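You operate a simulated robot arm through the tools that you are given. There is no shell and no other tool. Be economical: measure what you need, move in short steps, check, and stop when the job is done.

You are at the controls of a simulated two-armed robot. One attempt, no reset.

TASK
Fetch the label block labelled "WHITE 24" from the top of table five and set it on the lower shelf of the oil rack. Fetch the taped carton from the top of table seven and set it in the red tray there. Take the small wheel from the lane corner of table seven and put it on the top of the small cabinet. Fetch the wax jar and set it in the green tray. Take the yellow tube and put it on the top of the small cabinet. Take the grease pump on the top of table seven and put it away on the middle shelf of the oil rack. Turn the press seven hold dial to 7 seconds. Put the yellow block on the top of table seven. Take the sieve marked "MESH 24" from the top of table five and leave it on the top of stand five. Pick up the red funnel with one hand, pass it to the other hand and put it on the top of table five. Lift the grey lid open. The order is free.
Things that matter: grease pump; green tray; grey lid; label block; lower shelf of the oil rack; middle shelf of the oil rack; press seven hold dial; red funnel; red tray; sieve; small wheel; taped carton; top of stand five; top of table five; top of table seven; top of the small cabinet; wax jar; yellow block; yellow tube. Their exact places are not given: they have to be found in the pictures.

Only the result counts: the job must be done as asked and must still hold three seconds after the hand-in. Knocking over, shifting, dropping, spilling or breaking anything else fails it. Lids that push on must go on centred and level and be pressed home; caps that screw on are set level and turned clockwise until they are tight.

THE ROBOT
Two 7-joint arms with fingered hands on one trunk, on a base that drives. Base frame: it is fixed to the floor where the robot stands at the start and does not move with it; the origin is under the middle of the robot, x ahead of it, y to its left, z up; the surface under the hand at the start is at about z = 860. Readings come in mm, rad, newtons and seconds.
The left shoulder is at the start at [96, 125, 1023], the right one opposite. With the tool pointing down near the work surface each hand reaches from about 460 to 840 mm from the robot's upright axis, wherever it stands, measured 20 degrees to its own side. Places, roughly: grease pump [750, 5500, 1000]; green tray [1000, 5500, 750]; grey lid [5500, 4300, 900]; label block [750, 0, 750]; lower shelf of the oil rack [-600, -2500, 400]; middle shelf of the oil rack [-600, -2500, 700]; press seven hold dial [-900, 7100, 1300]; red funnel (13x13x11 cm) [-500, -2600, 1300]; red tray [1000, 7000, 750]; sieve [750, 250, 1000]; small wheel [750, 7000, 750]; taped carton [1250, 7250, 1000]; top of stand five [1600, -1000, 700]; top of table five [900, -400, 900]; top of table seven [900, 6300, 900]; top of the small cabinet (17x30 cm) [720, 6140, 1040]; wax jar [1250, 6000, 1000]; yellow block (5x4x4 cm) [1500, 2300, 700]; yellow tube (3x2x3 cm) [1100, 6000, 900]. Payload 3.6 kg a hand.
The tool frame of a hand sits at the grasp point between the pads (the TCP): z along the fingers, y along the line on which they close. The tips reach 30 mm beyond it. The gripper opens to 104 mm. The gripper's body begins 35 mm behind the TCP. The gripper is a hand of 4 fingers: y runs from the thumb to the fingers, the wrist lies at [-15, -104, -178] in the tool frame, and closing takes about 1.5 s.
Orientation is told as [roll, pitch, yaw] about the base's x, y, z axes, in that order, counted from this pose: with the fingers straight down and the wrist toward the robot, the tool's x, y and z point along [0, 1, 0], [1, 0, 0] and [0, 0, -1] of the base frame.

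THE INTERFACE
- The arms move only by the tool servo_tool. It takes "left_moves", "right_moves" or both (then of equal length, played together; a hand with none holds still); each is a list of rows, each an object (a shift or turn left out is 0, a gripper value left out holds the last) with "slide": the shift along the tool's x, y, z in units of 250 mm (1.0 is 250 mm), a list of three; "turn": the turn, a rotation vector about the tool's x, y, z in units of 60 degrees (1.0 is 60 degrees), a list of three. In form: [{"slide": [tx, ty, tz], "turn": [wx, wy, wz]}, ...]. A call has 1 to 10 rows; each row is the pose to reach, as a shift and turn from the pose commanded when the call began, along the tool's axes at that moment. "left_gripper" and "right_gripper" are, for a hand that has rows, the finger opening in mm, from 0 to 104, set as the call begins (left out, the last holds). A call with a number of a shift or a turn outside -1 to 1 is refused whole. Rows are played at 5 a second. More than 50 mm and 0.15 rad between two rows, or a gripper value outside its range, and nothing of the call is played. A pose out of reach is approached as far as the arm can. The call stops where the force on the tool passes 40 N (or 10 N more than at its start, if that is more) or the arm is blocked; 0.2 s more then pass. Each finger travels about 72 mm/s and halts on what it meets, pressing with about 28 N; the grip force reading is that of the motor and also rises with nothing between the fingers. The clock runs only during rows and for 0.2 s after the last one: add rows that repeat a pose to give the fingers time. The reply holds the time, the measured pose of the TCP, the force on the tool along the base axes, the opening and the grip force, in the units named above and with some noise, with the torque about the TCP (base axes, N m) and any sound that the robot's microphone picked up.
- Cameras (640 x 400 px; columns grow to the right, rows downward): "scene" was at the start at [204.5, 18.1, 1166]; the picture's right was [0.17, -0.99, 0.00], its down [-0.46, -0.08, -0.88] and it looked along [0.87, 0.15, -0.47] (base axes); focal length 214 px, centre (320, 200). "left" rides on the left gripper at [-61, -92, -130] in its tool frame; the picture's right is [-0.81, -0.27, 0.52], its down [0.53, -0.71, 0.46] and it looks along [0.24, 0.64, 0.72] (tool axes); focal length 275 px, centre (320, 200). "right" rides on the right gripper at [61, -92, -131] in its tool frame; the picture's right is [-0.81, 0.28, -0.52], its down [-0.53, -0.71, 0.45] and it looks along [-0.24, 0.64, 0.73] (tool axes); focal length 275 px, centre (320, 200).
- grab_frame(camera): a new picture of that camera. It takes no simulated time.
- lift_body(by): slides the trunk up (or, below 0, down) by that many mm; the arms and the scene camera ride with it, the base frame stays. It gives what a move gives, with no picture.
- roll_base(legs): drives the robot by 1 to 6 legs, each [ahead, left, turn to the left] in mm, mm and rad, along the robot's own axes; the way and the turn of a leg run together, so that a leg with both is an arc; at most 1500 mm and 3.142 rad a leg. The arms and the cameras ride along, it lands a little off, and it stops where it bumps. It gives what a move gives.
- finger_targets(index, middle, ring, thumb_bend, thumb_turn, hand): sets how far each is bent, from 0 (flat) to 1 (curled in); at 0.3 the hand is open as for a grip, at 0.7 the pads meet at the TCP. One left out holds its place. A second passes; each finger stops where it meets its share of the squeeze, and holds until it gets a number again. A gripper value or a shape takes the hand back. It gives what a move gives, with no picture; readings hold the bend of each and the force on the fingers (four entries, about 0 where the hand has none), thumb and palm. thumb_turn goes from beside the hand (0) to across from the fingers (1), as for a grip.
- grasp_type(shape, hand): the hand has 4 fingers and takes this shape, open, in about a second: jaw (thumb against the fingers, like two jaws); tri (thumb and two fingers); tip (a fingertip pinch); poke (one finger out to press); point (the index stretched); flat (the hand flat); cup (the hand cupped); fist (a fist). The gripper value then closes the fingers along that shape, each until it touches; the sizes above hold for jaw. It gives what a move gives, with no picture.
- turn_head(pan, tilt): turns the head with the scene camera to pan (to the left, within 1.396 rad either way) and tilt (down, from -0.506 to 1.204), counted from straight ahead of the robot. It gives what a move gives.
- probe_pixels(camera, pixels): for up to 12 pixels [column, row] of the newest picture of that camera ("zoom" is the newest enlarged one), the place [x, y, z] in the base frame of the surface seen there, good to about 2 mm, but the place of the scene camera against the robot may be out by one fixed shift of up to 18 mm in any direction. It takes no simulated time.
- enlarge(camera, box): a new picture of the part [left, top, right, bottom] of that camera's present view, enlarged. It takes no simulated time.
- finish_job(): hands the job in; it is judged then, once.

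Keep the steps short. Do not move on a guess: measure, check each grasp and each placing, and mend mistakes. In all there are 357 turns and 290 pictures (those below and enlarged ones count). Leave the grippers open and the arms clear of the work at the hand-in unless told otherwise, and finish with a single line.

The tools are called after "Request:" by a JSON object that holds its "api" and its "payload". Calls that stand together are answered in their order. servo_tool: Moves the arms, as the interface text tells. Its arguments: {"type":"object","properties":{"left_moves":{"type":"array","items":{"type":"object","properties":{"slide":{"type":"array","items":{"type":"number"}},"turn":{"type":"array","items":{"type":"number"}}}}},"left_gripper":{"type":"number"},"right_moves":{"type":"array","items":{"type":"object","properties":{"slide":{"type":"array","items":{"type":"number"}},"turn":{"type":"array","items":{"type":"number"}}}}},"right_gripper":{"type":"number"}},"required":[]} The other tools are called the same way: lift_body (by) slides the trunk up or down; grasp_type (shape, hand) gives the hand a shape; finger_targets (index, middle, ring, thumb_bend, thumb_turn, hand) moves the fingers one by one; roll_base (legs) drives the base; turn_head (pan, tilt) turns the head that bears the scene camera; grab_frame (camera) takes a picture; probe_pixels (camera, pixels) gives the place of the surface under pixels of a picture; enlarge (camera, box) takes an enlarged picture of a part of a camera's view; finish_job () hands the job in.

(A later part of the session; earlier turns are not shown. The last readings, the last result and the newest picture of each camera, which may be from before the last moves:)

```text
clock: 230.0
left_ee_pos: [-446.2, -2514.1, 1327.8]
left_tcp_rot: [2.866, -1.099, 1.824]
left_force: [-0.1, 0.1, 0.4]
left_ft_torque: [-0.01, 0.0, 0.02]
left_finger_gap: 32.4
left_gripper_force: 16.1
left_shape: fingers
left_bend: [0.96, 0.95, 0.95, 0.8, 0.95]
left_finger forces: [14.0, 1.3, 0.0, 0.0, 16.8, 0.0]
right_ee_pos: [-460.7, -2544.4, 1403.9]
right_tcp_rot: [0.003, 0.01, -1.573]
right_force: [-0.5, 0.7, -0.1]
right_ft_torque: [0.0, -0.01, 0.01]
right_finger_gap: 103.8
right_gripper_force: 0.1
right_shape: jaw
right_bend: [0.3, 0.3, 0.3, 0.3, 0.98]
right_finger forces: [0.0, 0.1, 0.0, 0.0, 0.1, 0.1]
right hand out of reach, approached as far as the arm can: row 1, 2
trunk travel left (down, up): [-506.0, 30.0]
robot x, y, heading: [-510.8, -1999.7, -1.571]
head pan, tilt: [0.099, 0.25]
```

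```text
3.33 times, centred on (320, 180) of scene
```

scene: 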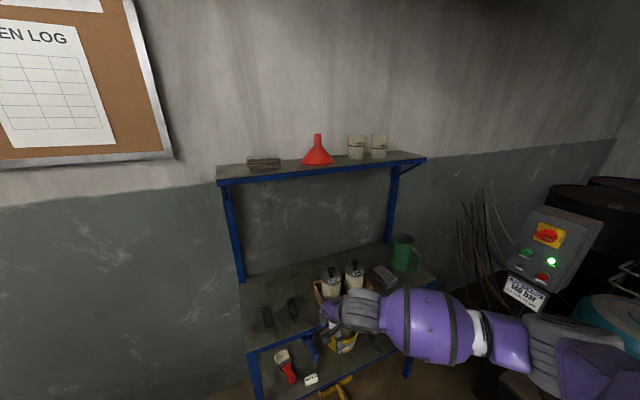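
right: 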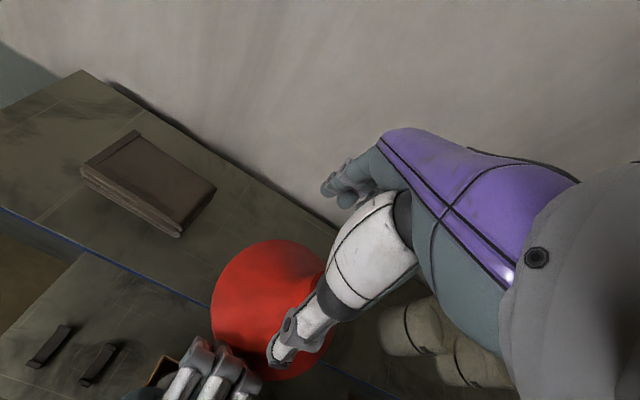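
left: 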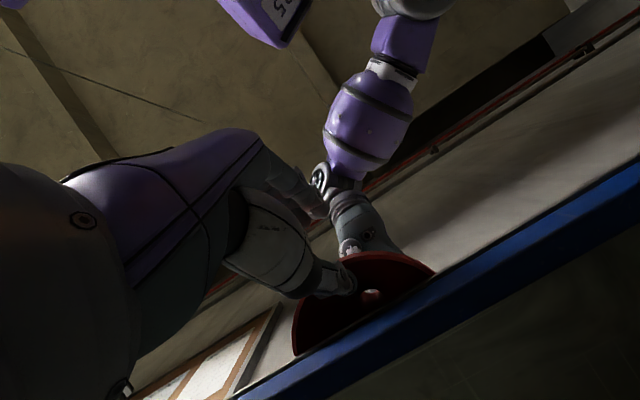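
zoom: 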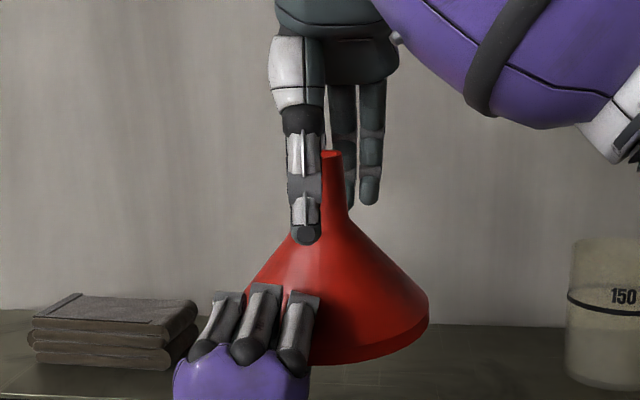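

Right TCP is on the spout. Close the right hand.

Request:
{"api": "servo_tool", "payload": {"right_moves": [{"slide": [0, 0, 0]}, {"slide": [0, 0, 0]}, {"slide": [0, 0, 0]}, {"slide": [0, 0, 0]}, {"slide": [0, 0, 0]}, {"slide": [0, 0, 0]}, {"slide": [0, 0, 0]}, {"slide": [0, 0, 0]}, {"slide": [0, 0, 0]}], "right_gripper": 5}}

Request:
{"api": "enlarge", "payload": {"camera": "scene", "box": [250, 120, 390, 240]}}

```text
clock: 232.0
left_ee_pos: [-444.7, -2512.9, 1327.9]
left_tcp_rot: [2.867, -1.101, 1.825]
left_force: [0.6, 8.4, -5.5]
left_ft_torque: [0.18, -0.06, -0.04]
left_finger_gap: 32.9
left_gripper_force: 18.1
left_shape: fingers
left_bend: [0.96, 0.95, 0.95, 0.8, 0.95]
left_finger forces: [17.9, 1.7, 0.0, 0.0, 16.1, 0.0]
right_ee_pos: [-459.4, -2545.0, 1404.7]
right_tcp_rot: [0.001, 0.007, -1.572]
right_force: [-0.9, -8.7, 4.5]
right_ft_torque: [-0.61, 0.12, -0.04]
right_finger_gap: 21.8
right_gripper_force: 28.4
right_shape: jaw
right_bend: [0.73, 0.53, 0.62, 0.75, 1.0]
right_finger forces: [17.2, 14.0, 0.0, 0.0, 20.6, 0.0]
trunk travel left (down, up): [-506.0, 30.0]
robot x, y, heading: [-515.6, -2002.9, -1.572]
head pan, tilt: [0.099, 0.25]
```

```text
3.33 times, centred on (320, 180) of scene
```

zoom: 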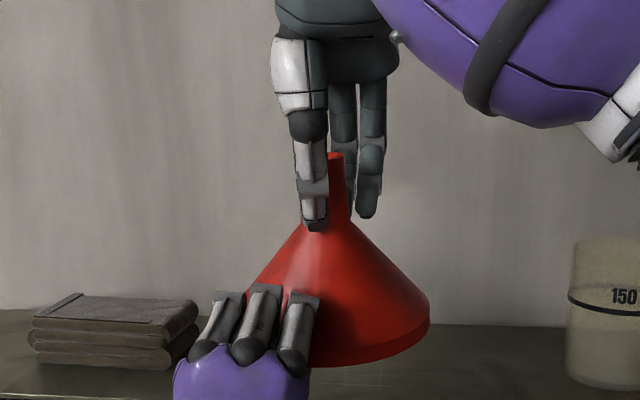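

Both hold it. Release the left and withdraw it along its own axis.

Request:
{"api": "finger_targets", "payload": {"hand": "left", "index": 0.4, "middle": 0.4, "ring": 0.4, "thumb_bend": 0.58}}

Request:
{"api": "servo_tool", "payload": {"left_moves": [{"slide": [0, 0, -0.1]}, {"slide": [0, 0, -0.25]}, {"slide": [0, 0, -0.4]}, {"slide": [0.1, 0, -0.5]}, {"slide": [0.25, 0, -0.5]}, {"slide": [0.4, 0, -0.5]}]}}

Request:
{"api": "grab_frame", "payload": {"camera": "scene"}}

```text
clock: 233.0
left_ee_pos: [-445.0, -2513.4, 1327.7]
left_tcp_rot: [2.865, -1.101, 1.824]
left_force: [4.5, 19.9, -15.9]
left_ft_torque: [0.09, -0.01, -0.06]
left_finger_gap: 37.3
left_gripper_force: 15.5
left_shape: fingers
left_bend: [0.96, 0.93, 0.4, 0.57, 0.97]
left_finger forces: [16.8, 14.1, 0.1, 0.1, 0.1, 0.0]
right_ee_pos: [-461.3, -2545.8, 1405.2]
right_tcp_rot: [0.0, 0.005, -1.572]
right_force: [-4.7, -18.7, 15.5]
right_ft_torque: [-1.09, 0.17, -0.1]
right_finger_gap: 24.2
right_gripper_force: 27.8
right_shape: jaw
right_bend: [0.73, 0.5, 0.62, 0.78, 1.0]
right_finger forces: [20.9, 17.8, 0.0, 0.0, 16.9, 0.0]
trunk travel left (down, up): [-506.0, 30.0]
robot x, y, heading: [-512.6, -2002.9, -1.569]
head pan, tilt: [0.099, 0.25]
```

```text
clock: 234.4
left_ee_pos: [-339.7, -2400.9, 1286.3]
left_tcp_rot: [2.866, -1.099, 1.822]
left_force: [0.7, 0.0, 0.4]
left_ft_torque: [0.01, 0.01, -0.05]
left_finger_gap: 55.8
left_gripper_force: 0.0
left_shape: fingers
left_bend: [0.4, 0.4, 0.4, 0.57, 0.97]
left_finger forces: [0.1, 0.0, 0.0, 0.0, 0.0, 0.0]
right_ee_pos: [-459.7, -2543.5, 1405.6]
right_tcp_rot: [0.0, 0.008, -1.571]
right_force: [1.0, 0.8, 0.5]
right_ft_torque: [-0.01, 0.02, -0.03]
right_finger_gap: 22.2
right_gripper_force: 28.2
right_shape: jaw
right_bend: [0.73, 0.53, 0.62, 0.78, 1.0]
right_finger forces: [15.0, 9.8, 0.0, 0.0, 25.1, 0.0]
trunk travel left (down, up): [-506.0, 30.0]
robot x, y, heading: [-511.1, -2005.5, -1.571]
head pan, tilt: [0.099, 0.25]
```

```text
179 pictures are left
```

scene: 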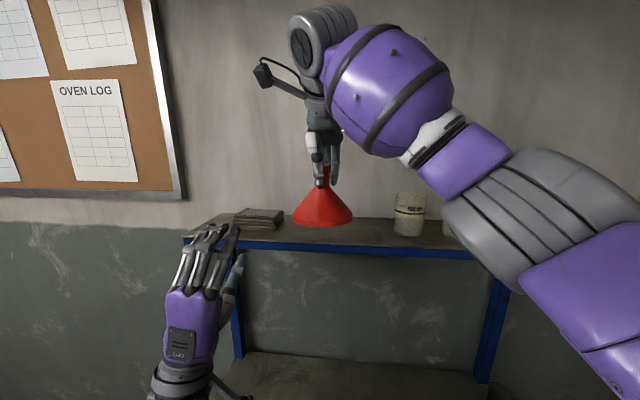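

The right hand now carries the funnel. Back away, and turn the left hand back down.

Request:
{"api": "roll_base", "payload": {"legs": [[-450, 0, 0]]}}

Request:
{"api": "servo_tool", "payload": {"left_moves": [{"slide": [0.15, 0, 0], "turn": [0.12, 0, 0]}, {"slide": [0.3, 0, 0], "turn": [0.24, 0, 0]}, {"slide": [0.45, 0, 0], "turn": [0.36, 0, 0]}, {"slide": [0.5, 0, 0], "turn": [0.48, 0, 0]}, {"slide": [0.5, 0, 0], "turn": [0.6, 0, 0]}, {"slide": [0.5, 0, 0], "turn": [0.72, 0, 0]}, {"slide": [0.5, 0, 0], "turn": [0.84, 0, 0]}, {"slide": [0.5, 0, 0], "turn": [0.965, 0, 0]}, {"slide": [0.5, 0, 0], "turn": [0.965, 0, 0]}], "left_gripper": 104}}

Request:
{"api": "servo_tool", "payload": {"left_moves": [{"turn": [0.12, 0, 0]}, {"turn": [0.24, 0, 0]}, {"turn": [0.36, 0, 0]}, {"turn": [0.48, 0, 0]}, {"turn": [0.6, 0, 0]}, {"turn": [0.72, 0, 0]}, {"turn": [0.84, 0, 0]}, {"turn": [0.965, 0, 0]}, {"turn": [0.965, 0, 0]}]}}

```text
clock: 237.2
left_ee_pos: [-341.2, -1946.1, 1287.0]
left_tcp_rot: [2.864, -1.101, 1.822]
left_force: [0.3, -1.2, -0.8]
left_ft_torque: [-0.01, -0.01, -0.03]
left_finger_gap: 56.1
left_gripper_force: 0.1
left_shape: fingers
left_bend: [0.4, 0.4, 0.4, 0.57, 0.97]
left_finger forces: [0.1, 0.0, 0.1, 0.1, 0.0, 0.1]
right_ee_pos: [-461.8, -2088.5, 1406.3]
right_tcp_rot: [-0.001, 0.009, -1.572]
right_force: [-0.5, 0.6, 0.1]
right_ft_torque: [0.0, -0.01, -0.01]
right_finger_gap: 22.6
right_gripper_force: 28.3
right_shape: jaw
right_bend: [0.73, 0.53, 0.62, 0.78, 1.0]
right_finger forces: [15.1, 9.8, 0.0, 0.1, 25.1, 0.0]
trunk travel left (down, up): [-506.0, 30.0]
robot x, y, heading: [-512.3, -1545.2, -1.561]
head pan, tilt: [0.099, 0.25]
```

```text
clock: 239.2
left_ee_pos: [-194.6, -1977.0, 1309.0]
left_tcp_rot: [0.231, -1.004, -1.761]
left_force: [-0.1, -0.3, -0.1]
left_ft_torque: [-0.02, -0.02, -0.02]
left_finger_gap: 103.9
left_gripper_force: 0.1
left_shape: jaw
left_bend: [0.3, 0.3, 0.3, 0.3, 0.98]
left_finger forces: [0.0, 0.1, 0.0, 0.0, 0.1, 0.0]
left hand out of reach, approached as far as the arm can: row 4, 5, 6, 7, 8, 9
right_ee_pos: [-460.2, -2089.6, 1404.9]
right_tcp_rot: [0.0, 0.009, -1.57]
right_force: [0.4, 0.8, 0.2]
right_ft_torque: [-0.01, 0.04, 0.03]
right_finger_gap: 22.6
right_gripper_force: 27.8
right_shape: jaw
right_bend: [0.73, 0.53, 0.62, 0.78, 1.0]
right_finger forces: [15.1, 9.8, 0.0, 0.1, 25.2, 0.0]
trunk travel left (down, up): [-506.0, 30.0]
robot x, y, heading: [-516.3, -1544.7, -1.568]
head pan, tilt: [0.099, 0.25]
```

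```text
clock: 241.2
left_ee_pos: [-194.6, -1975.6, 1307.5]
left_tcp_rot: [0.124, -0.004, -1.565]
left_force: [-0.5, 0.0, 0.4]
left_ft_torque: [0.03, 0.01, -0.01]
left_finger_gap: 103.7
left_gripper_force: 0.0
left_shape: jaw
left_bend: [0.3, 0.3, 0.3, 0.3, 0.98]
left_finger forces: [0.1, 0.0, 0.0, 0.0, 0.0, 0.0]
right_ee_pos: [-461.8, -2089.5, 1405.9]
right_tcp_rot: [0.0, 0.009, -1.572]
right_force: [0.3, 1.0, 0.6]
right_ft_torque: [0.0, -0.01, 0.03]
right_finger_gap: 22.6
right_gripper_force: 28.4
right_shape: jaw
right_bend: [0.73, 0.53, 0.62, 0.78, 1.0]
right_finger forces: [15.2, 9.9, 0.0, 0.1, 25.1, 0.0]
trunk travel left (down, up): [-506.0, 30.0]
robot x, y, heading: [-513.4, -1545.0, -1.563]
head pan, tilt: [0.099, 0.25]
```

Level the left hand and tuck the right hand back to its side; then drive in front of table five.

Request:
{"api": "servo_tool", "payload": {"left_moves": [{"slide": [0.06, -0.03, 0], "turn": [0, -0.06, 0]}, {"slide": [0.12, -0.06, 0], "turn": [0, -0.118, 0]}, {"slide": [0.24, -0.06, 0], "turn": [0, -0.118, 0]}, {"slide": [0.24, -0.06, 0], "turn": [0, -0.118, 0]}], "right_moves": [{"slide": [-0.15, -0.05, 0]}, {"slide": [-0.3, -0.1, 0]}, {"slide": [-0.45, -0.2, 0]}, {"slide": [-0.6, -0.3, 0]}]}}

Request:
{"api": "roll_base", "payload": {"legs": [[-50, 430, 0], [0, 0, 1.565], [0, 500, 0]]}}

Request:
{"api": "turn_head", "payload": {"pan": 0.1, "tilt": 0.7}}

Request:
{"api": "grab_frame", "payload": {"camera": "scene"}}

```text
clock: 242.2
left_ee_pos: [-136.6, -1962.2, 1316.3]
left_tcp_rot: [0.002, -0.008, -1.565]
left_force: [-0.4, -0.8, -0.3]
left_ft_torque: [-0.02, -0.06, 0.01]
left_finger_gap: 103.7
left_gripper_force: 0.0
left_shape: jaw
left_bend: [0.3, 0.3, 0.3, 0.3, 0.98]
left_finger forces: [0.0, 0.0, 0.0, 0.0, 0.0, 0.1]
right_ee_pos: [-614.0, -2013.2, 1406.2]
right_tcp_rot: [0.001, 0.007, -1.572]
right_force: [0.9, 0.5, 0.7]
right_ft_torque: [-0.03, -0.02, -0.04]
right_finger_gap: 22.4
right_gripper_force: 27.9
right_shape: jaw
right_bend: [0.73, 0.53, 0.62, 0.78, 1.0]
right_finger forces: [15.2, 9.9, 0.1, 0.1, 24.9, 0.0]
trunk travel left (down, up): [-506.0, 30.0]
robot x, y, heading: [-514.6, -1543.3, -1.563]
head pan, tilt: [0.099, 0.25]
```

```text
clock: 255.0
left_ee_pos: [324.7, -595.3, 1314.4]
left_tcp_rot: [0.0, -0.006, 0.018]
left_force: [0.0, 0.7, 0.2]
left_ft_torque: [0.03, 0.0, 0.02]
left_finger_gap: 103.8
left_gripper_force: 0.0
left_shape: jaw
left_bend: [0.3, 0.3, 0.3, 0.3, 0.98]
left_finger forces: [0.0, 0.0, 0.0, 0.1, 0.0, 0.0]
right_ee_pos: [384.1, -1071.7, 1404.4]
right_tcp_rot: [0.0, 0.009, 0.013]
right_force: [-0.2, -0.6, -0.2]
right_ft_torque: [-0.01, 0.01, 0.02]
right_finger_gap: 21.9
right_gripper_force: 27.7
right_shape: jaw
right_bend: [0.73, 0.53, 0.62, 0.78, 1.0]
right_finger forces: [15.0, 9.6, 0.0, 0.0, 24.3, 0.1]
trunk travel left (down, up): [-506.0, 30.0]
robot x, y, heading: [-89.5, -981.9, 0.013]
head pan, tilt: [0.099, 0.25]
```

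```text
clock: 255.9
left_ee_pos: [324.5, -595.5, 1314.6]
left_tcp_rot: [0.0, -0.008, 0.019]
left_force: [0.0, -0.1, 0.1]
left_ft_torque: [-0.01, 0.01, 0.02]
left_finger_gap: 103.8
left_gripper_force: 0.1
left_shape: jaw
left_bend: [0.3, 0.3, 0.3, 0.3, 0.98]
left_finger forces: [0.0, 0.0, 0.0, 0.1, 0.0, 0.0]
right_ee_pos: [384.3, -1071.9, 1405.3]
right_tcp_rot: [0.0, 0.008, 0.012]
right_force: [-1.1, -0.3, 0.1]
right_ft_torque: [-0.03, 0.0, -0.03]
right_finger_gap: 21.8
right_gripper_force: 28.1
right_shape: jaw
right_bend: [0.73, 0.53, 0.62, 0.78, 1.0]
right_finger forces: [15.1, 9.5, 0.0, 0.1, 24.4, 0.1]
trunk travel left (down, up): [-506.0, 30.0]
robot x, y, heading: [-88.0, -979.2, 0.014]
head pan, tilt: [0.099, 0.7]
```

```text
178 pictures are left
```

scene: 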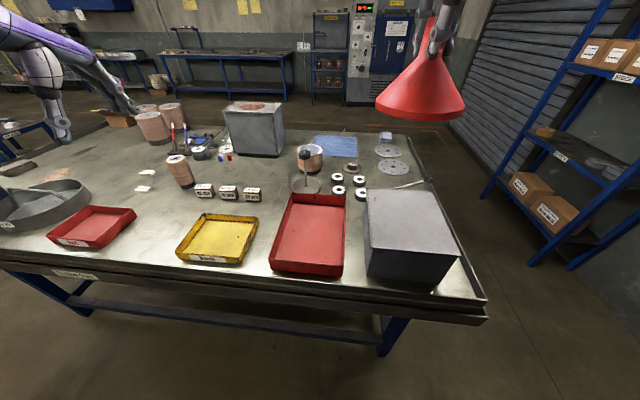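

There's free space between the small red tray and the yellow tray, about (155,215). Probe it.

Request:
{"api": "probe_pixels", "payload": {"camera": "scene", "pixels": [[155, 215], [135, 212], [178, 250], [192, 218], [182, 187], [160, 240], [150, 262], [100, 245], [145, 172], [205, 197]]}}

```text
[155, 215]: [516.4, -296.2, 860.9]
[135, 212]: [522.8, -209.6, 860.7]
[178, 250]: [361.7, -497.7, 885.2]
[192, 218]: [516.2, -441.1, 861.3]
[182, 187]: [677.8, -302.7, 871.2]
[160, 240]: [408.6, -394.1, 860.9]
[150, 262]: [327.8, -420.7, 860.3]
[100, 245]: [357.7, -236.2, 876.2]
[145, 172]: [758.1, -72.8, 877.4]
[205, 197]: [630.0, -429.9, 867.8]
```

Free patch centre ≈ (490,−335). Strafe left there, then lower the trunk.

Request:
{"api": "roll_base", "payload": {"legs": [[0, 745, -0.013]]}}

Request:
{"api": "lift_body", "payload": {"by": -250}}

Request:
{"api": "turn_head", "payload": {"pan": -0.1, "tilt": 0.6}}

Request:
{"api": "grab_frame", "payload": {"camera": "scene"}}

Request:
{"api": "grab_frame", "payload": {"camera": "right"}}

```text
clock: 262.9
left_ee_pos: [319.4, 148.3, 1314.3]
left_tcp_rot: [-0.001, -0.007, 0.011]
left_force: [-0.2, 0.1, 0.4]
left_ft_torque: [-0.01, 0.03, -0.03]
left_finger_gap: 103.9
left_gripper_force: 0.0
left_shape: jaw
left_bend: [0.3, 0.3, 0.3, 0.3, 0.98]
left_finger forces: [0.0, 0.0, 0.0, 0.0, 0.0, 0.0]
right_ee_pos: [374.3, -330.2, 1406.3]
right_tcp_rot: [0.0, 0.01, 0.005]
right_force: [-1.1, 0.6, 0.6]
right_ft_torque: [0.01, 0.0, -0.01]
right_finger_gap: 22.1
right_gripper_force: 27.7
right_shape: jaw
right_bend: [0.73, 0.53, 0.62, 0.78, 1.0]
right_finger forces: [15.3, 9.6, 0.1, 0.0, 24.4, 0.1]
trunk travel left (down, up): [-506.0, 30.0]
robot x, y, heading: [-95.3, -233.4, 0.005]
head pan, tilt: [0.099, 0.7]
```

```text
clock: 265.5
left_ee_pos: [318.7, 147.4, 1065.4]
left_tcp_rot: [0.0, -0.006, 0.011]
left_force: [0.2, 0.3, -0.1]
left_ft_torque: [0.03, -0.01, 0.0]
left_finger_gap: 103.9
left_gripper_force: 0.1
left_shape: jaw
left_bend: [0.3, 0.3, 0.3, 0.3, 0.98]
left_finger forces: [0.0, 0.0, 0.1, 0.0, 0.0, 0.0]
right_ee_pos: [374.4, -329.0, 1155.7]
right_tcp_rot: [-0.002, 0.007, 0.005]
right_force: [0.6, 0.8, 0.2]
right_ft_torque: [0.0, 0.01, -0.02]
right_finger_gap: 21.9
right_gripper_force: 28.6
right_shape: jaw
right_bend: [0.73, 0.53, 0.62, 0.78, 1.0]
right_finger forces: [15.2, 9.6, 0.0, 0.1, 24.2, 0.0]
trunk travel left (down, up): [-256.0, 280.0]
robot x, y, heading: [-93.8, -233.4, 0.009]
head pan, tilt: [0.099, 0.7]
```

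```text
clock: 266.2
left_ee_pos: [319.5, 147.9, 1064.2]
left_tcp_rot: [-0.001, -0.006, 0.011]
left_force: [-0.1, -0.2, 0.4]
left_ft_torque: [0.01, 0.01, -0.05]
left_finger_gap: 103.7
left_gripper_force: 0.0
left_shape: jaw
left_bend: [0.3, 0.3, 0.3, 0.3, 0.98]
left_finger forces: [0.0, 0.1, 0.0, 0.0, 0.0, 0.1]
right_ee_pos: [374.6, -328.9, 1156.3]
right_tcp_rot: [0.0, 0.01, 0.006]
right_force: [-0.4, 0.2, -0.4]
right_ft_torque: [-0.02, -0.02, -0.02]
right_finger_gap: 22.1
right_gripper_force: 28.5
right_shape: jaw
right_bend: [0.73, 0.53, 0.62, 0.78, 1.0]
right_finger forces: [15.2, 9.6, 0.1, 0.0, 24.2, 0.0]
trunk travel left (down, up): [-256.0, 280.0]
robot x, y, heading: [-95.7, -233.0, 0.006]
head pan, tilt: [-0.099, 0.6]
```

```text
177 pictures are left
```

scene: 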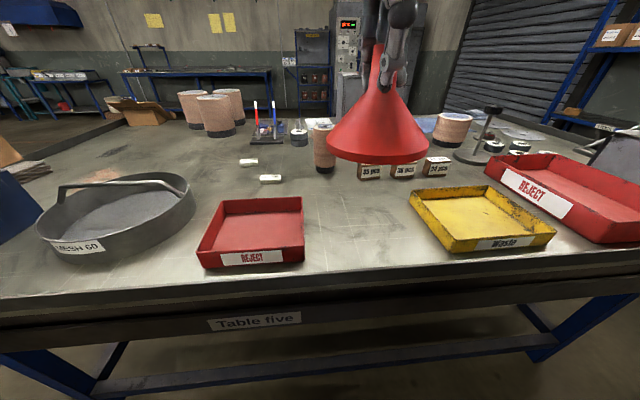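

```text
176 pictures are left
```

right: 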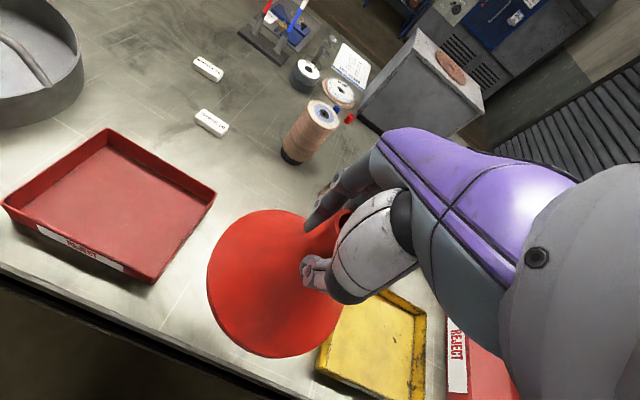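

Request:
{"api": "probe_pixels", "payload": {"camera": "right", "pixels": [[214, 200], [158, 275], [385, 292], [320, 370], [190, 255], [180, 330], [215, 350], [290, 160], [320, 166]]}}

```text
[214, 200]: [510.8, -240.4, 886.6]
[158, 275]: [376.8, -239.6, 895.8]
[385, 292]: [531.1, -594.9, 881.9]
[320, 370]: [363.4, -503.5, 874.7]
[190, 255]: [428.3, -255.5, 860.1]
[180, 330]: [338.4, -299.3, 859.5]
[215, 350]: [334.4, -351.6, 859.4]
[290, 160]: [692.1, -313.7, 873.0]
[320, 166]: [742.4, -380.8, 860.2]
```

Target (470,−350): clear of both trays. Move over and lower to just above.

Request:
{"api": "servo_tool", "payload": {"right_moves": [{"slide": [-0.03, 0.13, 0]}, {"slide": [-0.06, 0.26, 0]}, {"slide": [-0.084, 0.382, 0]}, {"slide": [-0.084, 0.382, 0.18]}, {"slide": [-0.084, 0.382, 0.36]}, {"slide": [-0.084, 0.382, 0.54]}, {"slide": [-0.084, 0.382, 0.72]}, {"slide": [-0.084, 0.382, 0.74]}]}}

Request:
{"api": "enlarge", "payload": {"camera": "scene", "box": [280, 100, 480, 260]}}

```text
clock: 268.0
left_ee_pos: [317.7, 146.2, 1064.9]
left_tcp_rot: [0.001, -0.008, 0.011]
left_force: [-0.5, -0.1, 0.5]
left_ft_torque: [-0.01, 0.01, 0.03]
left_finger_gap: 103.7
left_gripper_force: 0.1
left_shape: jaw
left_bend: [0.3, 0.3, 0.3, 0.3, 0.98]
left_finger forces: [0.0, 0.0, 0.0, 0.0, 0.1, 0.0]
right_ee_pos: [468.3, -349.9, 969.1]
right_tcp_rot: [0.0, 0.007, 0.006]
right_force: [-0.5, -0.9, 0.4]
right_ft_torque: [0.01, 0.04, 0.01]
right_finger_gap: 21.8
right_gripper_force: 28.2
right_shape: jaw
right_bend: [0.73, 0.54, 0.62, 0.78, 1.0]
right_finger forces: [15.2, 9.8, 0.1, 0.0, 24.0, 0.0]
trunk travel left (down, up): [-256.0, 280.0]
robot x, y, heading: [-97.8, -237.8, 0.003]
head pan, tilt: [-0.099, 0.6]
```

```text
2.50 times, centred on (380, 180) of scene
```

zoom: 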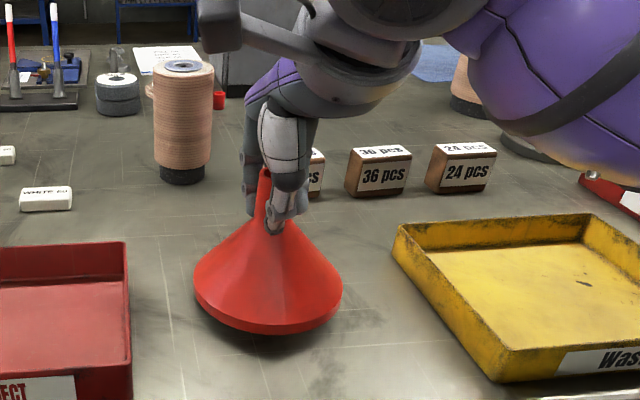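

Just above the table. Lower in small steps until contact.

Request:
{"api": "servo_tool", "payload": {"right_moves": [{"slide": [0, 0, 0.02]}, {"slide": [0, 0, 0.04]}, {"slide": [0, 0, 0.04]}]}}

Request:
{"api": "enlarge", "payload": {"camera": "scene", "box": [330, 160, 410, 240]}}

```text
clock: 268.8
left_ee_pos: [318.9, 147.3, 1065.2]
left_tcp_rot: [-0.001, -0.006, 0.011]
left_force: [1.0, -0.3, 0.4]
left_ft_torque: [-0.04, 0.01, 0.02]
left_finger_gap: 103.6
left_gripper_force: 0.2
left_shape: jaw
left_bend: [0.3, 0.3, 0.3, 0.3, 0.98]
left_finger forces: [0.1, 0.0, 0.0, 0.0, 0.0, 0.0]
right_ee_pos: [469.1, -350.6, 958.6]
right_tcp_rot: [-0.001, 0.009, 0.006]
right_force: [0.6, 0.2, 1.1]
right_ft_torque: [0.03, -0.01, -0.01]
right_finger_gap: 22.2
right_gripper_force: 27.8
right_shape: jaw
right_bend: [0.73, 0.54, 0.62, 0.78, 1.0]
right_finger forces: [15.2, 9.8, 0.1, 0.0, 24.0, 0.0]
trunk travel left (down, up): [-256.0, 280.0]
robot x, y, heading: [-96.4, -231.2, 0.003]
head pan, tilt: [-0.099, 0.6]
```

```text
5.00 times, centred on (370, 200) of scene
```

zoom: 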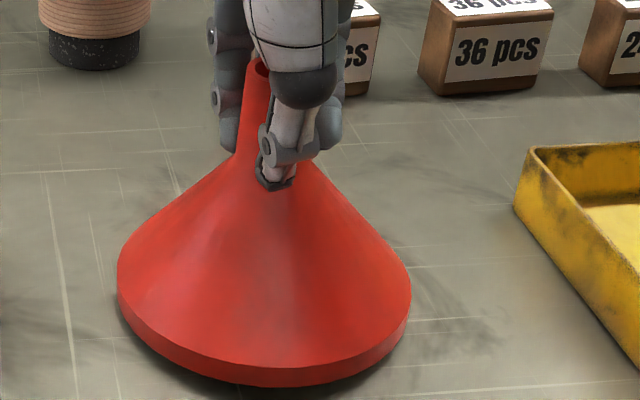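

Request:
{"api": "servo_tool", "payload": {"right_moves": [{"slide": [0, 0, 0.016]}, {"slide": [0, 0, 0.028]}, {"slide": [0, 0, 0.028]}]}}

Request:
{"api": "enlarge", "payload": {"camera": "scene", "box": [330, 160, 410, 240]}}

```text
clock: 269.6
left_ee_pos: [319.3, 147.2, 1064.0]
left_tcp_rot: [0.0, -0.008, 0.011]
left_force: [-0.2, 0.0, 0.3]
left_ft_torque: [-0.05, 0.01, 0.01]
left_finger_gap: 103.9
left_gripper_force: 0.1
left_shape: jaw
left_bend: [0.3, 0.3, 0.3, 0.3, 0.98]
left_finger forces: [0.0, 0.1, 0.0, 0.0, 0.1, 0.1]
right_ee_pos: [467.3, -351.3, 952.2]
right_tcp_rot: [0.002, 0.008, 0.006]
right_force: [0.7, -0.2, 0.2]
right_ft_torque: [0.0, -0.01, 0.02]
right_finger_gap: 22.3
right_gripper_force: 28.1
right_shape: jaw
right_bend: [0.73, 0.54, 0.62, 0.78, 1.0]
right_finger forces: [15.3, 9.9, 0.0, 0.0, 24.1, 0.1]
trunk travel left (down, up): [-256.0, 280.0]
robot x, y, heading: [-98.3, -233.6, 0.012]
head pan, tilt: [-0.099, 0.6]
```

```text
5.00 times, centred on (370, 200) of scene
```

zoom: 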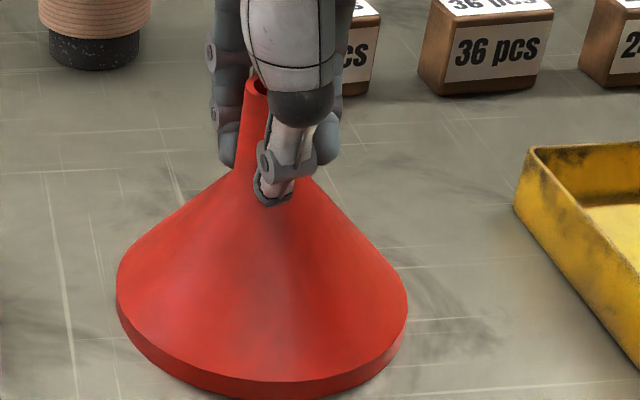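

Request:
{"api": "servo_tool", "payload": {"right_moves": [{"slide": [0, 0, 0.01]}, {"slide": [0, 0, 0.02]}, {"slide": [0, 0, 0.02]}]}}

Request:
{"api": "probe_pixels", "payload": {"camera": "zoom", "pixels": [[125, 320], [400, 345], [265, 388], [180, 365], [350, 375]]}}

```text
clock: 270.4
left_ee_pos: [318.5, 147.0, 1064.9]
left_tcp_rot: [-0.001, -0.007, 0.011]
left_force: [-0.1, 0.4, -0.5]
left_ft_torque: [-0.01, -0.01, -0.02]
left_finger_gap: 103.7
left_gripper_force: 0.0
left_shape: jaw
left_bend: [0.3, 0.3, 0.3, 0.3, 0.98]
left_finger forces: [0.1, 0.0, 0.1, 0.0, 0.1, 0.0]
right_ee_pos: [467.8, -349.9, 949.6]
right_tcp_rot: [0.002, 0.003, 0.005]
right_force: [1.1, -1.6, 12.9]
right_ft_torque: [-0.08, -0.38, 0.02]
right_finger_gap: 22.6
right_gripper_force: 28.3
right_shape: jaw
right_bend: [0.73, 0.54, 0.62, 0.77, 1.0]
right_finger forces: [17.4, 14.5, 0.1, 0.0, 25.1, 0.0]
trunk travel left (down, up): [-256.0, 280.0]
robot x, y, heading: [-96.6, -235.6, 0.009]
head pan, tilt: [-0.099, 0.6]
```

```text
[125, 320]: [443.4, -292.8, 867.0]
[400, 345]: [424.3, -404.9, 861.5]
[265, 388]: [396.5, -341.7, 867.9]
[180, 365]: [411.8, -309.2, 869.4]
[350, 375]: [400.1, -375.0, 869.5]
```

Contact (12.9 N). Open the right hand to release, then rise.

Request:
{"api": "servo_tool", "payload": {"right_moves": [{"slide": [0, 0, -0.008]}, {"slide": [0, 0, -0.008]}, {"slide": [0, 0, -0.008]}, {"slide": [0, 0, -0.008]}, {"slide": [0, 0, -0.008]}, {"slide": [0, 0, -0.008]}], "right_gripper": 104}}

Request:
{"api": "servo_tool", "payload": {"right_moves": [{"slide": [0, 0, -0.16]}, {"slide": [0, 0, -0.34]}, {"slide": [0, 0, -0.52]}, {"slide": [0, 0, -0.7]}, {"slide": [0, -0.1, -0.86]}, {"slide": [0, -0.2, -0.9]}]}}

Request:
{"api": "grab_frame", "payload": {"camera": "scene"}}

```text
clock: 271.8
left_ee_pos: [320.3, 146.9, 1064.6]
left_tcp_rot: [0.001, -0.006, 0.008]
left_force: [0.4, 0.6, -0.4]
left_ft_torque: [-0.04, -0.01, 0.03]
left_finger_gap: 103.5
left_gripper_force: 0.0
left_shape: jaw
left_bend: [0.3, 0.3, 0.3, 0.3, 0.98]
left_finger forces: [0.0, 0.0, 0.1, 0.0, 0.1, 0.0]
right_ee_pos: [467.8, -348.8, 948.1]
right_tcp_rot: [-0.001, 0.009, 0.003]
right_force: [-0.8, -0.5, -0.2]
right_ft_torque: [-0.02, -0.01, -0.03]
right_finger_gap: 103.6
right_gripper_force: 0.0
right_shape: jaw
right_bend: [0.3, 0.3, 0.3, 0.3, 0.98]
right_finger forces: [0.0, 0.0, 0.0, 0.0, 0.0, 0.0]
trunk travel left (down, up): [-256.0, 280.0]
robot x, y, heading: [-93.8, -235.4, 0.008]
head pan, tilt: [-0.099, 0.6]
```

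```text
clock: 273.2
left_ee_pos: [318.9, 148.2, 1065.2]
left_tcp_rot: [0.0, -0.008, 0.01]
left_force: [0.4, 0.6, 0.1]
left_ft_torque: [0.01, 0.04, 0.0]
left_finger_gap: 103.7
left_gripper_force: 0.0
left_shape: jaw
left_bend: [0.3, 0.3, 0.3, 0.3, 0.98]
left_finger forces: [0.0, 0.0, 0.1, 0.1, 0.0, 0.0]
right_ee_pos: [420.3, -351.1, 1174.6]
right_tcp_rot: [0.001, 0.009, 0.006]
right_force: [-0.3, 0.5, -0.5]
right_ft_torque: [0.06, -0.04, -0.02]
right_finger_gap: 103.7
right_gripper_force: 0.0
right_shape: jaw
right_bend: [0.3, 0.3, 0.3, 0.3, 0.98]
right_finger forces: [0.0, 0.1, 0.0, 0.0, 0.0, 0.1]
trunk travel left (down, up): [-256.0, 280.0]
robot x, y, heading: [-95.5, -235.1, 0.005]
head pan, tilt: [-0.099, 0.6]
```

```text
172 pictures are left
```

scene: 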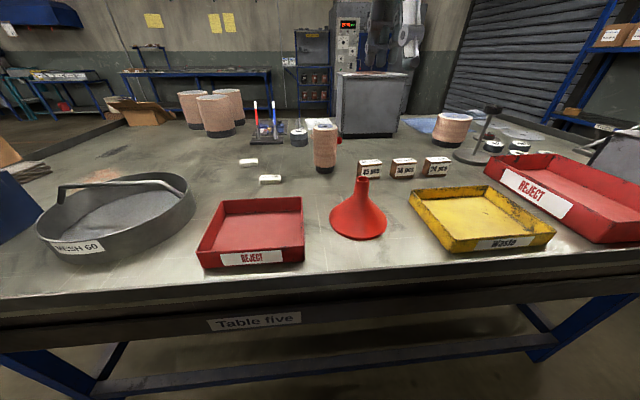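

The funnel stands upright on table five. Next the yellow block: raise the trunk, strafe left along the lane, then go up the aisle and face the bench there.

Request:
{"api": "lift_body", "payload": {"by": 280}}

Request:
{"api": "roll_base", "payload": {"legs": [[0, 1490, 0], [1500, 0, 0], [80, 0, 0], [0, 0, 1.56]]}}

Request:
{"api": "turn_head", "payload": {"pan": 0, "tilt": 0.75}}

Request:
{"api": "grab_frame", "payload": {"camera": "scene"}}

```text
clock: 276.0
left_ee_pos: [319.2, 146.0, 1342.1]
left_tcp_rot: [0.0, -0.004, 0.009]
left_force: [0.6, -0.5, -0.5]
left_ft_torque: [0.01, 0.02, -0.01]
left_finger_gap: 104.0
left_gripper_force: 0.0
left_shape: jaw
left_bend: [0.3, 0.3, 0.3, 0.3, 0.98]
left_finger forces: [0.0, 0.0, 0.0, 0.1, 0.0, 0.0]
right_ee_pos: [420.8, -351.0, 1453.0]
right_tcp_rot: [0.002, 0.012, 0.005]
right_force: [0.1, 0.9, 0.0]
right_ft_torque: [0.02, 0.02, -0.01]
right_finger_gap: 103.7
right_gripper_force: 0.0
right_shape: jaw
right_bend: [0.3, 0.3, 0.3, 0.3, 0.98]
right_finger forces: [0.0, 0.0, 0.0, 0.0, 0.0, 0.0]
trunk travel left (down, up): [-536.0, 0.0]
robot x, y, heading: [-96.3, -232.3, 0.012]
head pan, tilt: [-0.099, 0.6]
```

```text
clock: 300.6
left_ee_pos: [1042.4, 1751.8, 1344.2]
left_tcp_rot: [0.0, -0.006, 1.582]
left_force: [-0.6, 0.5, 0.9]
left_ft_torque: [0.0, 0.01, -0.01]
left_finger_gap: 103.6
left_gripper_force: 0.0
left_shape: jaw
left_bend: [0.3, 0.3, 0.3, 0.3, 0.98]
left_finger forces: [0.0, 0.1, 0.0, 0.0, 0.0, 0.0]
right_ee_pos: [1540.3, 1852.2, 1454.8]
right_tcp_rot: [0.0, 0.009, 1.577]
right_force: [-0.5, -0.1, 0.1]
right_ft_torque: [0.01, 0.03, 0.01]
right_finger_gap: 103.7
right_gripper_force: 0.0
right_shape: jaw
right_bend: [0.3, 0.3, 0.3, 0.3, 0.98]
right_finger forces: [0.1, 0.0, 0.0, 0.0, 0.0, 0.0]
trunk travel left (down, up): [-536.0, 0.0]
robot x, y, heading: [1424.8, 1341.5, 1.572]
head pan, tilt: [-0.099, 0.6]
```

```text
clock: 301.3
left_ee_pos: [1042.5, 1751.6, 1345.1]
left_tcp_rot: [-0.001, -0.007, 1.581]
left_force: [-0.2, -0.7, -0.7]
left_ft_torque: [0.0, 0.0, 0.0]
left_finger_gap: 103.7
left_gripper_force: 0.1
left_shape: jaw
left_bend: [0.3, 0.3, 0.3, 0.3, 0.98]
left_finger forces: [0.0, 0.1, 0.0, 0.0, 0.0, 0.0]
right_ee_pos: [1540.1, 1852.0, 1454.8]
right_tcp_rot: [-0.001, 0.01, 1.577]
right_force: [-0.4, -0.3, -0.4]
right_ft_torque: [0.0, 0.04, 0.03]
right_finger_gap: 103.8
right_gripper_force: 0.1
right_shape: jaw
right_bend: [0.3, 0.3, 0.3, 0.3, 0.98]
right_finger forces: [0.1, 0.1, 0.1, 0.0, 0.1, 0.0]
trunk travel left (down, up): [-536.0, 0.0]
robot x, y, heading: [1426.6, 1337.1, 1.571]
head pan, tilt: [0.0, 0.75]
```

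```text
171 pictures are left
```

scene: 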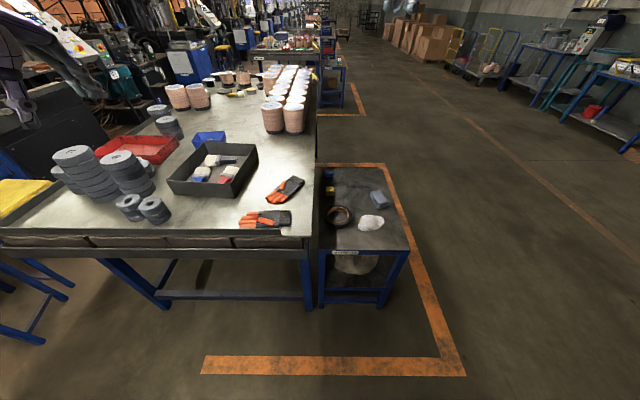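

A stand with small items stands at the table's right end; something yellow is at (330,188). Enlarge and probe.

Request:
{"api": "enlarge", "payload": {"camera": "scene", "box": [310, 155, 420, 265]}}

Request:
{"api": "probe_pixels", "payload": {"camera": "scene", "pixels": [[329, 189], [328, 175], [340, 215], [380, 200], [370, 222], [325, 248], [405, 245], [310, 230], [318, 200], [400, 245]]}}

```text
3.64 times, centred on (365, 210) of scene
```

zoom: 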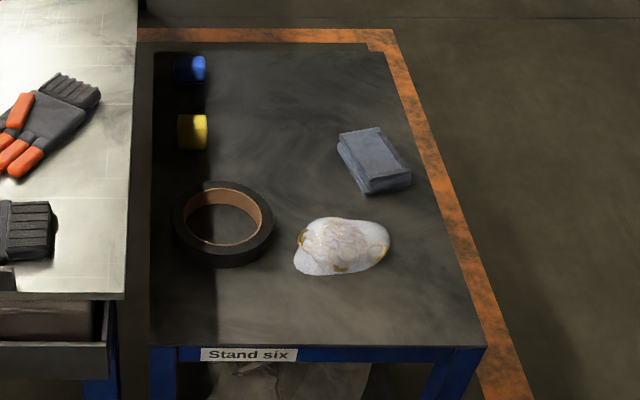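

```text
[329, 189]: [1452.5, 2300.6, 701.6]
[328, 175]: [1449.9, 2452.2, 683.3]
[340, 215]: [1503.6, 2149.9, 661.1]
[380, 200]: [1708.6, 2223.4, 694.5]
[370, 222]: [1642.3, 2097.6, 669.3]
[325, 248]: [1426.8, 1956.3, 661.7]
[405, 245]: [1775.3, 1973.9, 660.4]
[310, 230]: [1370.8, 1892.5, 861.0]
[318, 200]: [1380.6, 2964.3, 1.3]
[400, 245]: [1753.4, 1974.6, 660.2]
```

Yellow block is on stand six at about (1465,2296), top z≈701, beside table six's edge (x≈1380). Use the right hand from the right side. Drive closer and lower the trunk.

Request:
{"api": "roll_base", "payload": {"legs": [[270, -195, 0]]}}

Request:
{"api": "lift_body", "payload": {"by": -350}}

Request:
{"api": "grab_frame", "payload": {"camera": "right"}}

```text
clock: 303.6
left_ee_pos: [1229.8, 2018.6, 1344.3]
left_tcp_rot: [0.0, -0.008, 1.591]
left_force: [-0.5, -0.5, 0.3]
left_ft_torque: [-0.01, 0.01, 0.0]
left_finger_gap: 103.6
left_gripper_force: 0.1
left_shape: jaw
left_bend: [0.3, 0.3, 0.3, 0.3, 0.98]
left_finger forces: [0.0, 0.0, 0.0, 0.0, 0.0, 0.0]
right_ee_pos: [1725.4, 2123.5, 1455.5]
right_tcp_rot: [0.0, 0.007, 1.583]
right_force: [0.0, 1.5, 0.3]
right_ft_torque: [-0.01, 0.01, 0.01]
right_finger_gap: 103.7
right_gripper_force: 0.0
right_shape: jaw
right_bend: [0.3, 0.3, 0.3, 0.3, 0.98]
right_finger forces: [0.0, 0.1, 0.0, 0.0, 0.0, 0.1]
trunk travel left (down, up): [-536.0, 0.0]
robot x, y, heading: [1613.0, 1606.3, 1.587]
head pan, tilt: [0.0, 0.75]
```

```text
clock: 307.1
left_ee_pos: [1229.5, 2017.7, 993.8]
left_tcp_rot: [0.001, -0.006, 1.591]
left_force: [-0.5, 0.5, 0.6]
left_ft_torque: [-0.04, 0.0, 0.03]
left_finger_gap: 103.7
left_gripper_force: 0.1
left_shape: jaw
left_bend: [0.3, 0.3, 0.3, 0.3, 0.98]
left_finger forces: [0.0, 0.1, 0.0, 0.0, 0.0, 0.0]
right_ee_pos: [1726.5, 2123.8, 1105.0]
right_tcp_rot: [0.001, 0.008, 1.585]
right_force: [-0.1, 0.8, -0.5]
right_ft_torque: [0.0, -0.02, -0.01]
right_finger_gap: 103.8
right_gripper_force: 0.1
right_shape: jaw
right_bend: [0.3, 0.3, 0.3, 0.3, 0.98]
right_finger forces: [0.1, 0.0, 0.0, 0.0, 0.1, 0.0]
trunk travel left (down, up): [-186.0, 350.0]
robot x, y, heading: [1612.6, 1609.4, 1.586]
head pan, tilt: [0.0, 0.75]
```

```text
169 pictures are left
```

right: 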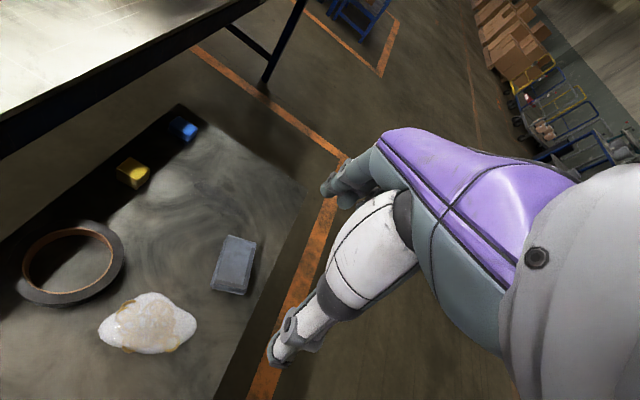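

Request:
{"api": "enlarge", "payload": {"camera": "right", "box": [90, 130, 180, 210]}}

Request:
{"api": "probe_pixels", "payload": {"camera": "right", "pixels": [[132, 165], [122, 170], [145, 168], [135, 178], [128, 160], [165, 80], [100, 150], [95, 230]]}}

```text
5.00 times, centred on (135, 170) of right
```

zoom: 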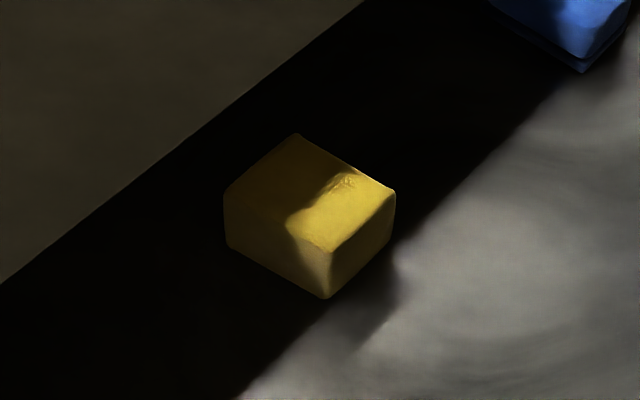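

```text
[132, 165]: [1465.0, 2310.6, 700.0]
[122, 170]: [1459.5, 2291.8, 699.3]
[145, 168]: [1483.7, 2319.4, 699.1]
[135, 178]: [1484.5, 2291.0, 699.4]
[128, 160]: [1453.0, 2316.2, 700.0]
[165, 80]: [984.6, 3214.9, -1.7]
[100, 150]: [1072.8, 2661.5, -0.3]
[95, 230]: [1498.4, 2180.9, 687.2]
```

Block centre ≈ (1469,2305), top 700, stand 661. Approach in two moves.

Request:
{"api": "servo_tool", "payload": {"right_moves": [{"slide": [0.133, 0.087, 0.04]}, {"slide": [0.267, 0.173, 0.08]}, {"slide": [0.4, 0.26, 0.12]}, {"slide": [0.533, 0.347, 0.16]}, {"slide": [0.667, 0.433, 0.2]}, {"slide": [0.8, 0.52, 0.24]}, {"slide": [0.8, 0.52, 0.24]}], "right_gripper": 104}}

Request:
{"api": "servo_tool", "payload": {"right_moves": [{"slide": [0.115, 0.1, 0.06]}, {"slide": [0.23, 0.2, 0.12]}, {"slide": [0.23, 0.2, 0.3]}, {"slide": [0.23, 0.2, 0.48]}, {"slide": [0.23, 0.2, 0.66]}, {"slide": [0.23, 0.2, 0.84]}, {"slide": [0.23, 0.2, 1.0]}, {"slide": [0.23, 0.2, 1.0]}]}}

Request:
{"api": "grab_frame", "payload": {"camera": "right"}}

```text
clock: 308.7
left_ee_pos: [1229.2, 2019.7, 994.8]
left_tcp_rot: [0.0, -0.007, 1.587]
left_force: [0.3, -0.2, 0.0]
left_ft_torque: [-0.01, -0.02, -0.01]
left_finger_gap: 103.5
left_gripper_force: 0.1
left_shape: jaw
left_bend: [0.3, 0.3, 0.3, 0.3, 0.98]
left_finger forces: [0.0, 0.1, 0.0, 0.0, 0.0, 0.0]
right_ee_pos: [1524.5, 2250.0, 1046.3]
right_tcp_rot: [0.001, 0.006, 1.585]
right_force: [-0.6, 0.8, 0.7]
right_ft_torque: [-0.03, -0.01, -0.01]
right_finger_gap: 103.6
right_gripper_force: 0.0
right_shape: jaw
right_bend: [0.3, 0.3, 0.3, 0.3, 0.98]
right_finger forces: [0.1, 0.0, 0.1, 0.0, 0.1, 0.0]
trunk travel left (down, up): [-186.0, 350.0]
robot x, y, heading: [1613.2, 1607.7, 1.591]
head pan, tilt: [0.0, 0.75]
```

```text
clock: 310.5
left_ee_pos: [1230.3, 2018.3, 994.3]
left_tcp_rot: [-0.001, -0.006, 1.591]
left_force: [0.6, -0.4, 0.9]
left_ft_torque: [-0.01, -0.04, 0.04]
left_finger_gap: 103.5
left_gripper_force: 0.1
left_shape: jaw
left_bend: [0.3, 0.3, 0.3, 0.3, 0.98]
left_finger forces: [0.1, 0.0, 0.1, 0.1, 0.0, 0.0]
right_ee_pos: [1466.2, 2296.5, 793.4]
right_tcp_rot: [0.002, 0.008, 1.583]
right_force: [0.1, 0.9, 0.6]
right_ft_torque: [0.03, 0.01, 0.0]
right_finger_gap: 103.7
right_gripper_force: 0.1
right_shape: jaw
right_bend: [0.3, 0.3, 0.3, 0.3, 0.98]
right_finger forces: [0.0, 0.0, 0.0, 0.0, 0.1, 0.0]
right hand out of reach, approached as far as the arm can: row 2, 3
trunk travel left (down, up): [-186.0, 350.0]
robot x, y, heading: [1617.9, 1607.8, 1.583]
head pan, tilt: [0.0, 0.75]
```

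```text
167 pictures are left
```

right: 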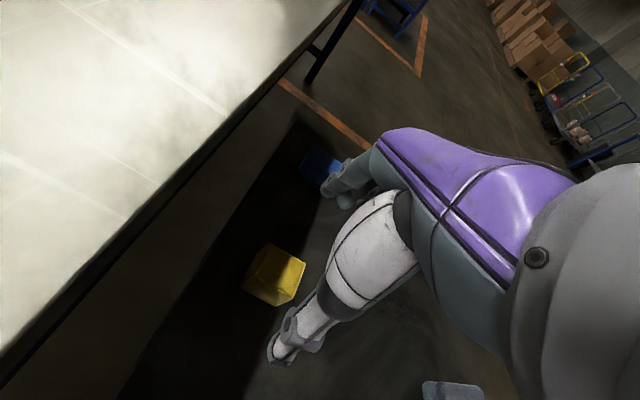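

Request:
{"api": "probe_pixels", "payload": {"camera": "right", "pixels": [[276, 268], [262, 250], [302, 265], [285, 290], [250, 280], [320, 175]]}}

```text
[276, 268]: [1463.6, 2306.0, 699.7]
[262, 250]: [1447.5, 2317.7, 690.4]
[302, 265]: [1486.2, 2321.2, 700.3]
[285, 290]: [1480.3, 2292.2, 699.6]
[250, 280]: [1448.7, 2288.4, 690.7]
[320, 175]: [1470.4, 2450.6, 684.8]
```

Request:
{"api": "servo_tool", "payload": {"right_moves": [{"slide": [0, 0.036, 0.1]}, {"slide": [0, 0.036, 0.25]}, {"slide": [0, 0.036, 0.38]}, {"slide": [0, 0.036, 0.402]}, {"slide": [0, 0.036, 0.402]}]}}

Request:
{"api": "servo_tool", "payload": {"right_moves": [{"slide": [0, 0, 0]}, {"slide": [0, 0, 0]}, {"slide": [0, 0, 0]}, {"slide": [0, 0, 0]}, {"slide": [0, 0, 0]}, {"slide": [0, 0, 0]}, {"slide": [0, 0, 0]}, {"slide": [0, 0, 0]}], "right_gripper": 10}}

Request:
{"api": "servo_tool", "payload": {"right_moves": [{"slide": [0, 0, -0.18]}, {"slide": [0, 0, -0.36]}, {"slide": [0, 0, -0.54]}, {"slide": [0, 0, -0.72]}, {"slide": [0, 0, -0.9]}, {"slide": [0, 0, -1]}]}}

Request:
{"api": "grab_frame", "payload": {"camera": "right"}}

```text
clock: 311.7
left_ee_pos: [1228.8, 2020.0, 995.2]
left_tcp_rot: [0.0, -0.006, 1.589]
left_force: [0.0, 0.1, -0.1]
left_ft_torque: [0.0, -0.02, 0.0]
left_finger_gap: 103.8
left_gripper_force: 0.0
left_shape: jaw
left_bend: [0.3, 0.3, 0.3, 0.3, 0.98]
left_finger forces: [0.0, 0.0, 0.0, 0.0, 0.0, 0.0]
right_ee_pos: [1465.0, 2306.9, 693.4]
right_tcp_rot: [0.0, 0.009, 1.582]
right_force: [0.2, -0.4, -0.3]
right_ft_torque: [0.01, -0.02, -0.01]
right_finger_gap: 104.0
right_gripper_force: 0.0
right_shape: jaw
right_bend: [0.3, 0.3, 0.3, 0.3, 0.98]
right_finger forces: [0.0, 0.1, 0.0, 0.0, 0.0, 0.0]
trunk travel left (down, up): [-186.0, 350.0]
robot x, y, heading: [1615.6, 1604.7, 1.591]
head pan, tilt: [0.0, 0.75]
```

```text
clock: 313.5
left_ee_pos: [1229.5, 2018.6, 994.7]
left_tcp_rot: [-0.001, -0.006, 1.592]
left_force: [1.1, -0.1, 0.2]
left_ft_torque: [-0.03, -0.03, -0.01]
left_finger_gap: 103.7
left_gripper_force: 0.0
left_shape: jaw
left_bend: [0.3, 0.3, 0.3, 0.3, 0.98]
left_finger forces: [0.1, 0.0, 0.0, 0.1, 0.0, 0.0]
right_ee_pos: [1465.9, 2305.5, 693.4]
right_tcp_rot: [-0.001, 0.009, 1.582]
right_force: [0.1, 0.3, 1.1]
right_ft_torque: [0.04, -0.01, -0.04]
right_finger_gap: 34.1
right_gripper_force: 27.6
right_shape: jaw
right_bend: [0.74, 0.53, 0.51, 0.74, 1.0]
right_finger forces: [14.7, 7.4, 3.4, 0.0, 25.5, 0.0]
trunk travel left (down, up): [-186.0, 350.0]
robot x, y, heading: [1614.4, 1603.0, 1.586]
head pan, tilt: [0.0, 0.75]
```

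```text
clock: 314.9
left_ee_pos: [1230.1, 2019.5, 994.4]
left_tcp_rot: [0.0, -0.007, 1.591]
left_force: [-0.3, -0.1, -0.4]
left_ft_torque: [0.04, 0.01, 0.01]
left_finger_gap: 103.5
left_gripper_force: 0.2
left_shape: jaw
left_bend: [0.3, 0.3, 0.3, 0.3, 0.98]
left_finger forces: [0.0, 0.1, 0.0, 0.0, 0.0, 0.0]
right_ee_pos: [1466.4, 2307.4, 943.6]
right_tcp_rot: [0.001, 0.008, 1.584]
right_force: [-0.2, -0.2, -0.1]
right_ft_torque: [0.0, 0.03, -0.01]
right_finger_gap: 33.8
right_gripper_force: 28.0
right_shape: jaw
right_bend: [0.74, 0.53, 0.51, 0.74, 1.0]
right_finger forces: [14.8, 7.2, 3.4, 0.1, 25.4, 0.0]
trunk travel left (down, up): [-186.0, 350.0]
robot x, y, heading: [1612.8, 1604.9, 1.584]
head pan, tilt: [0.0, 0.75]
```

```text
166 pictures are left
```

right: 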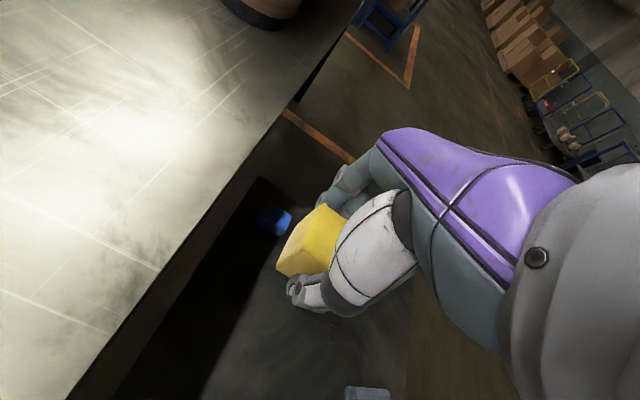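

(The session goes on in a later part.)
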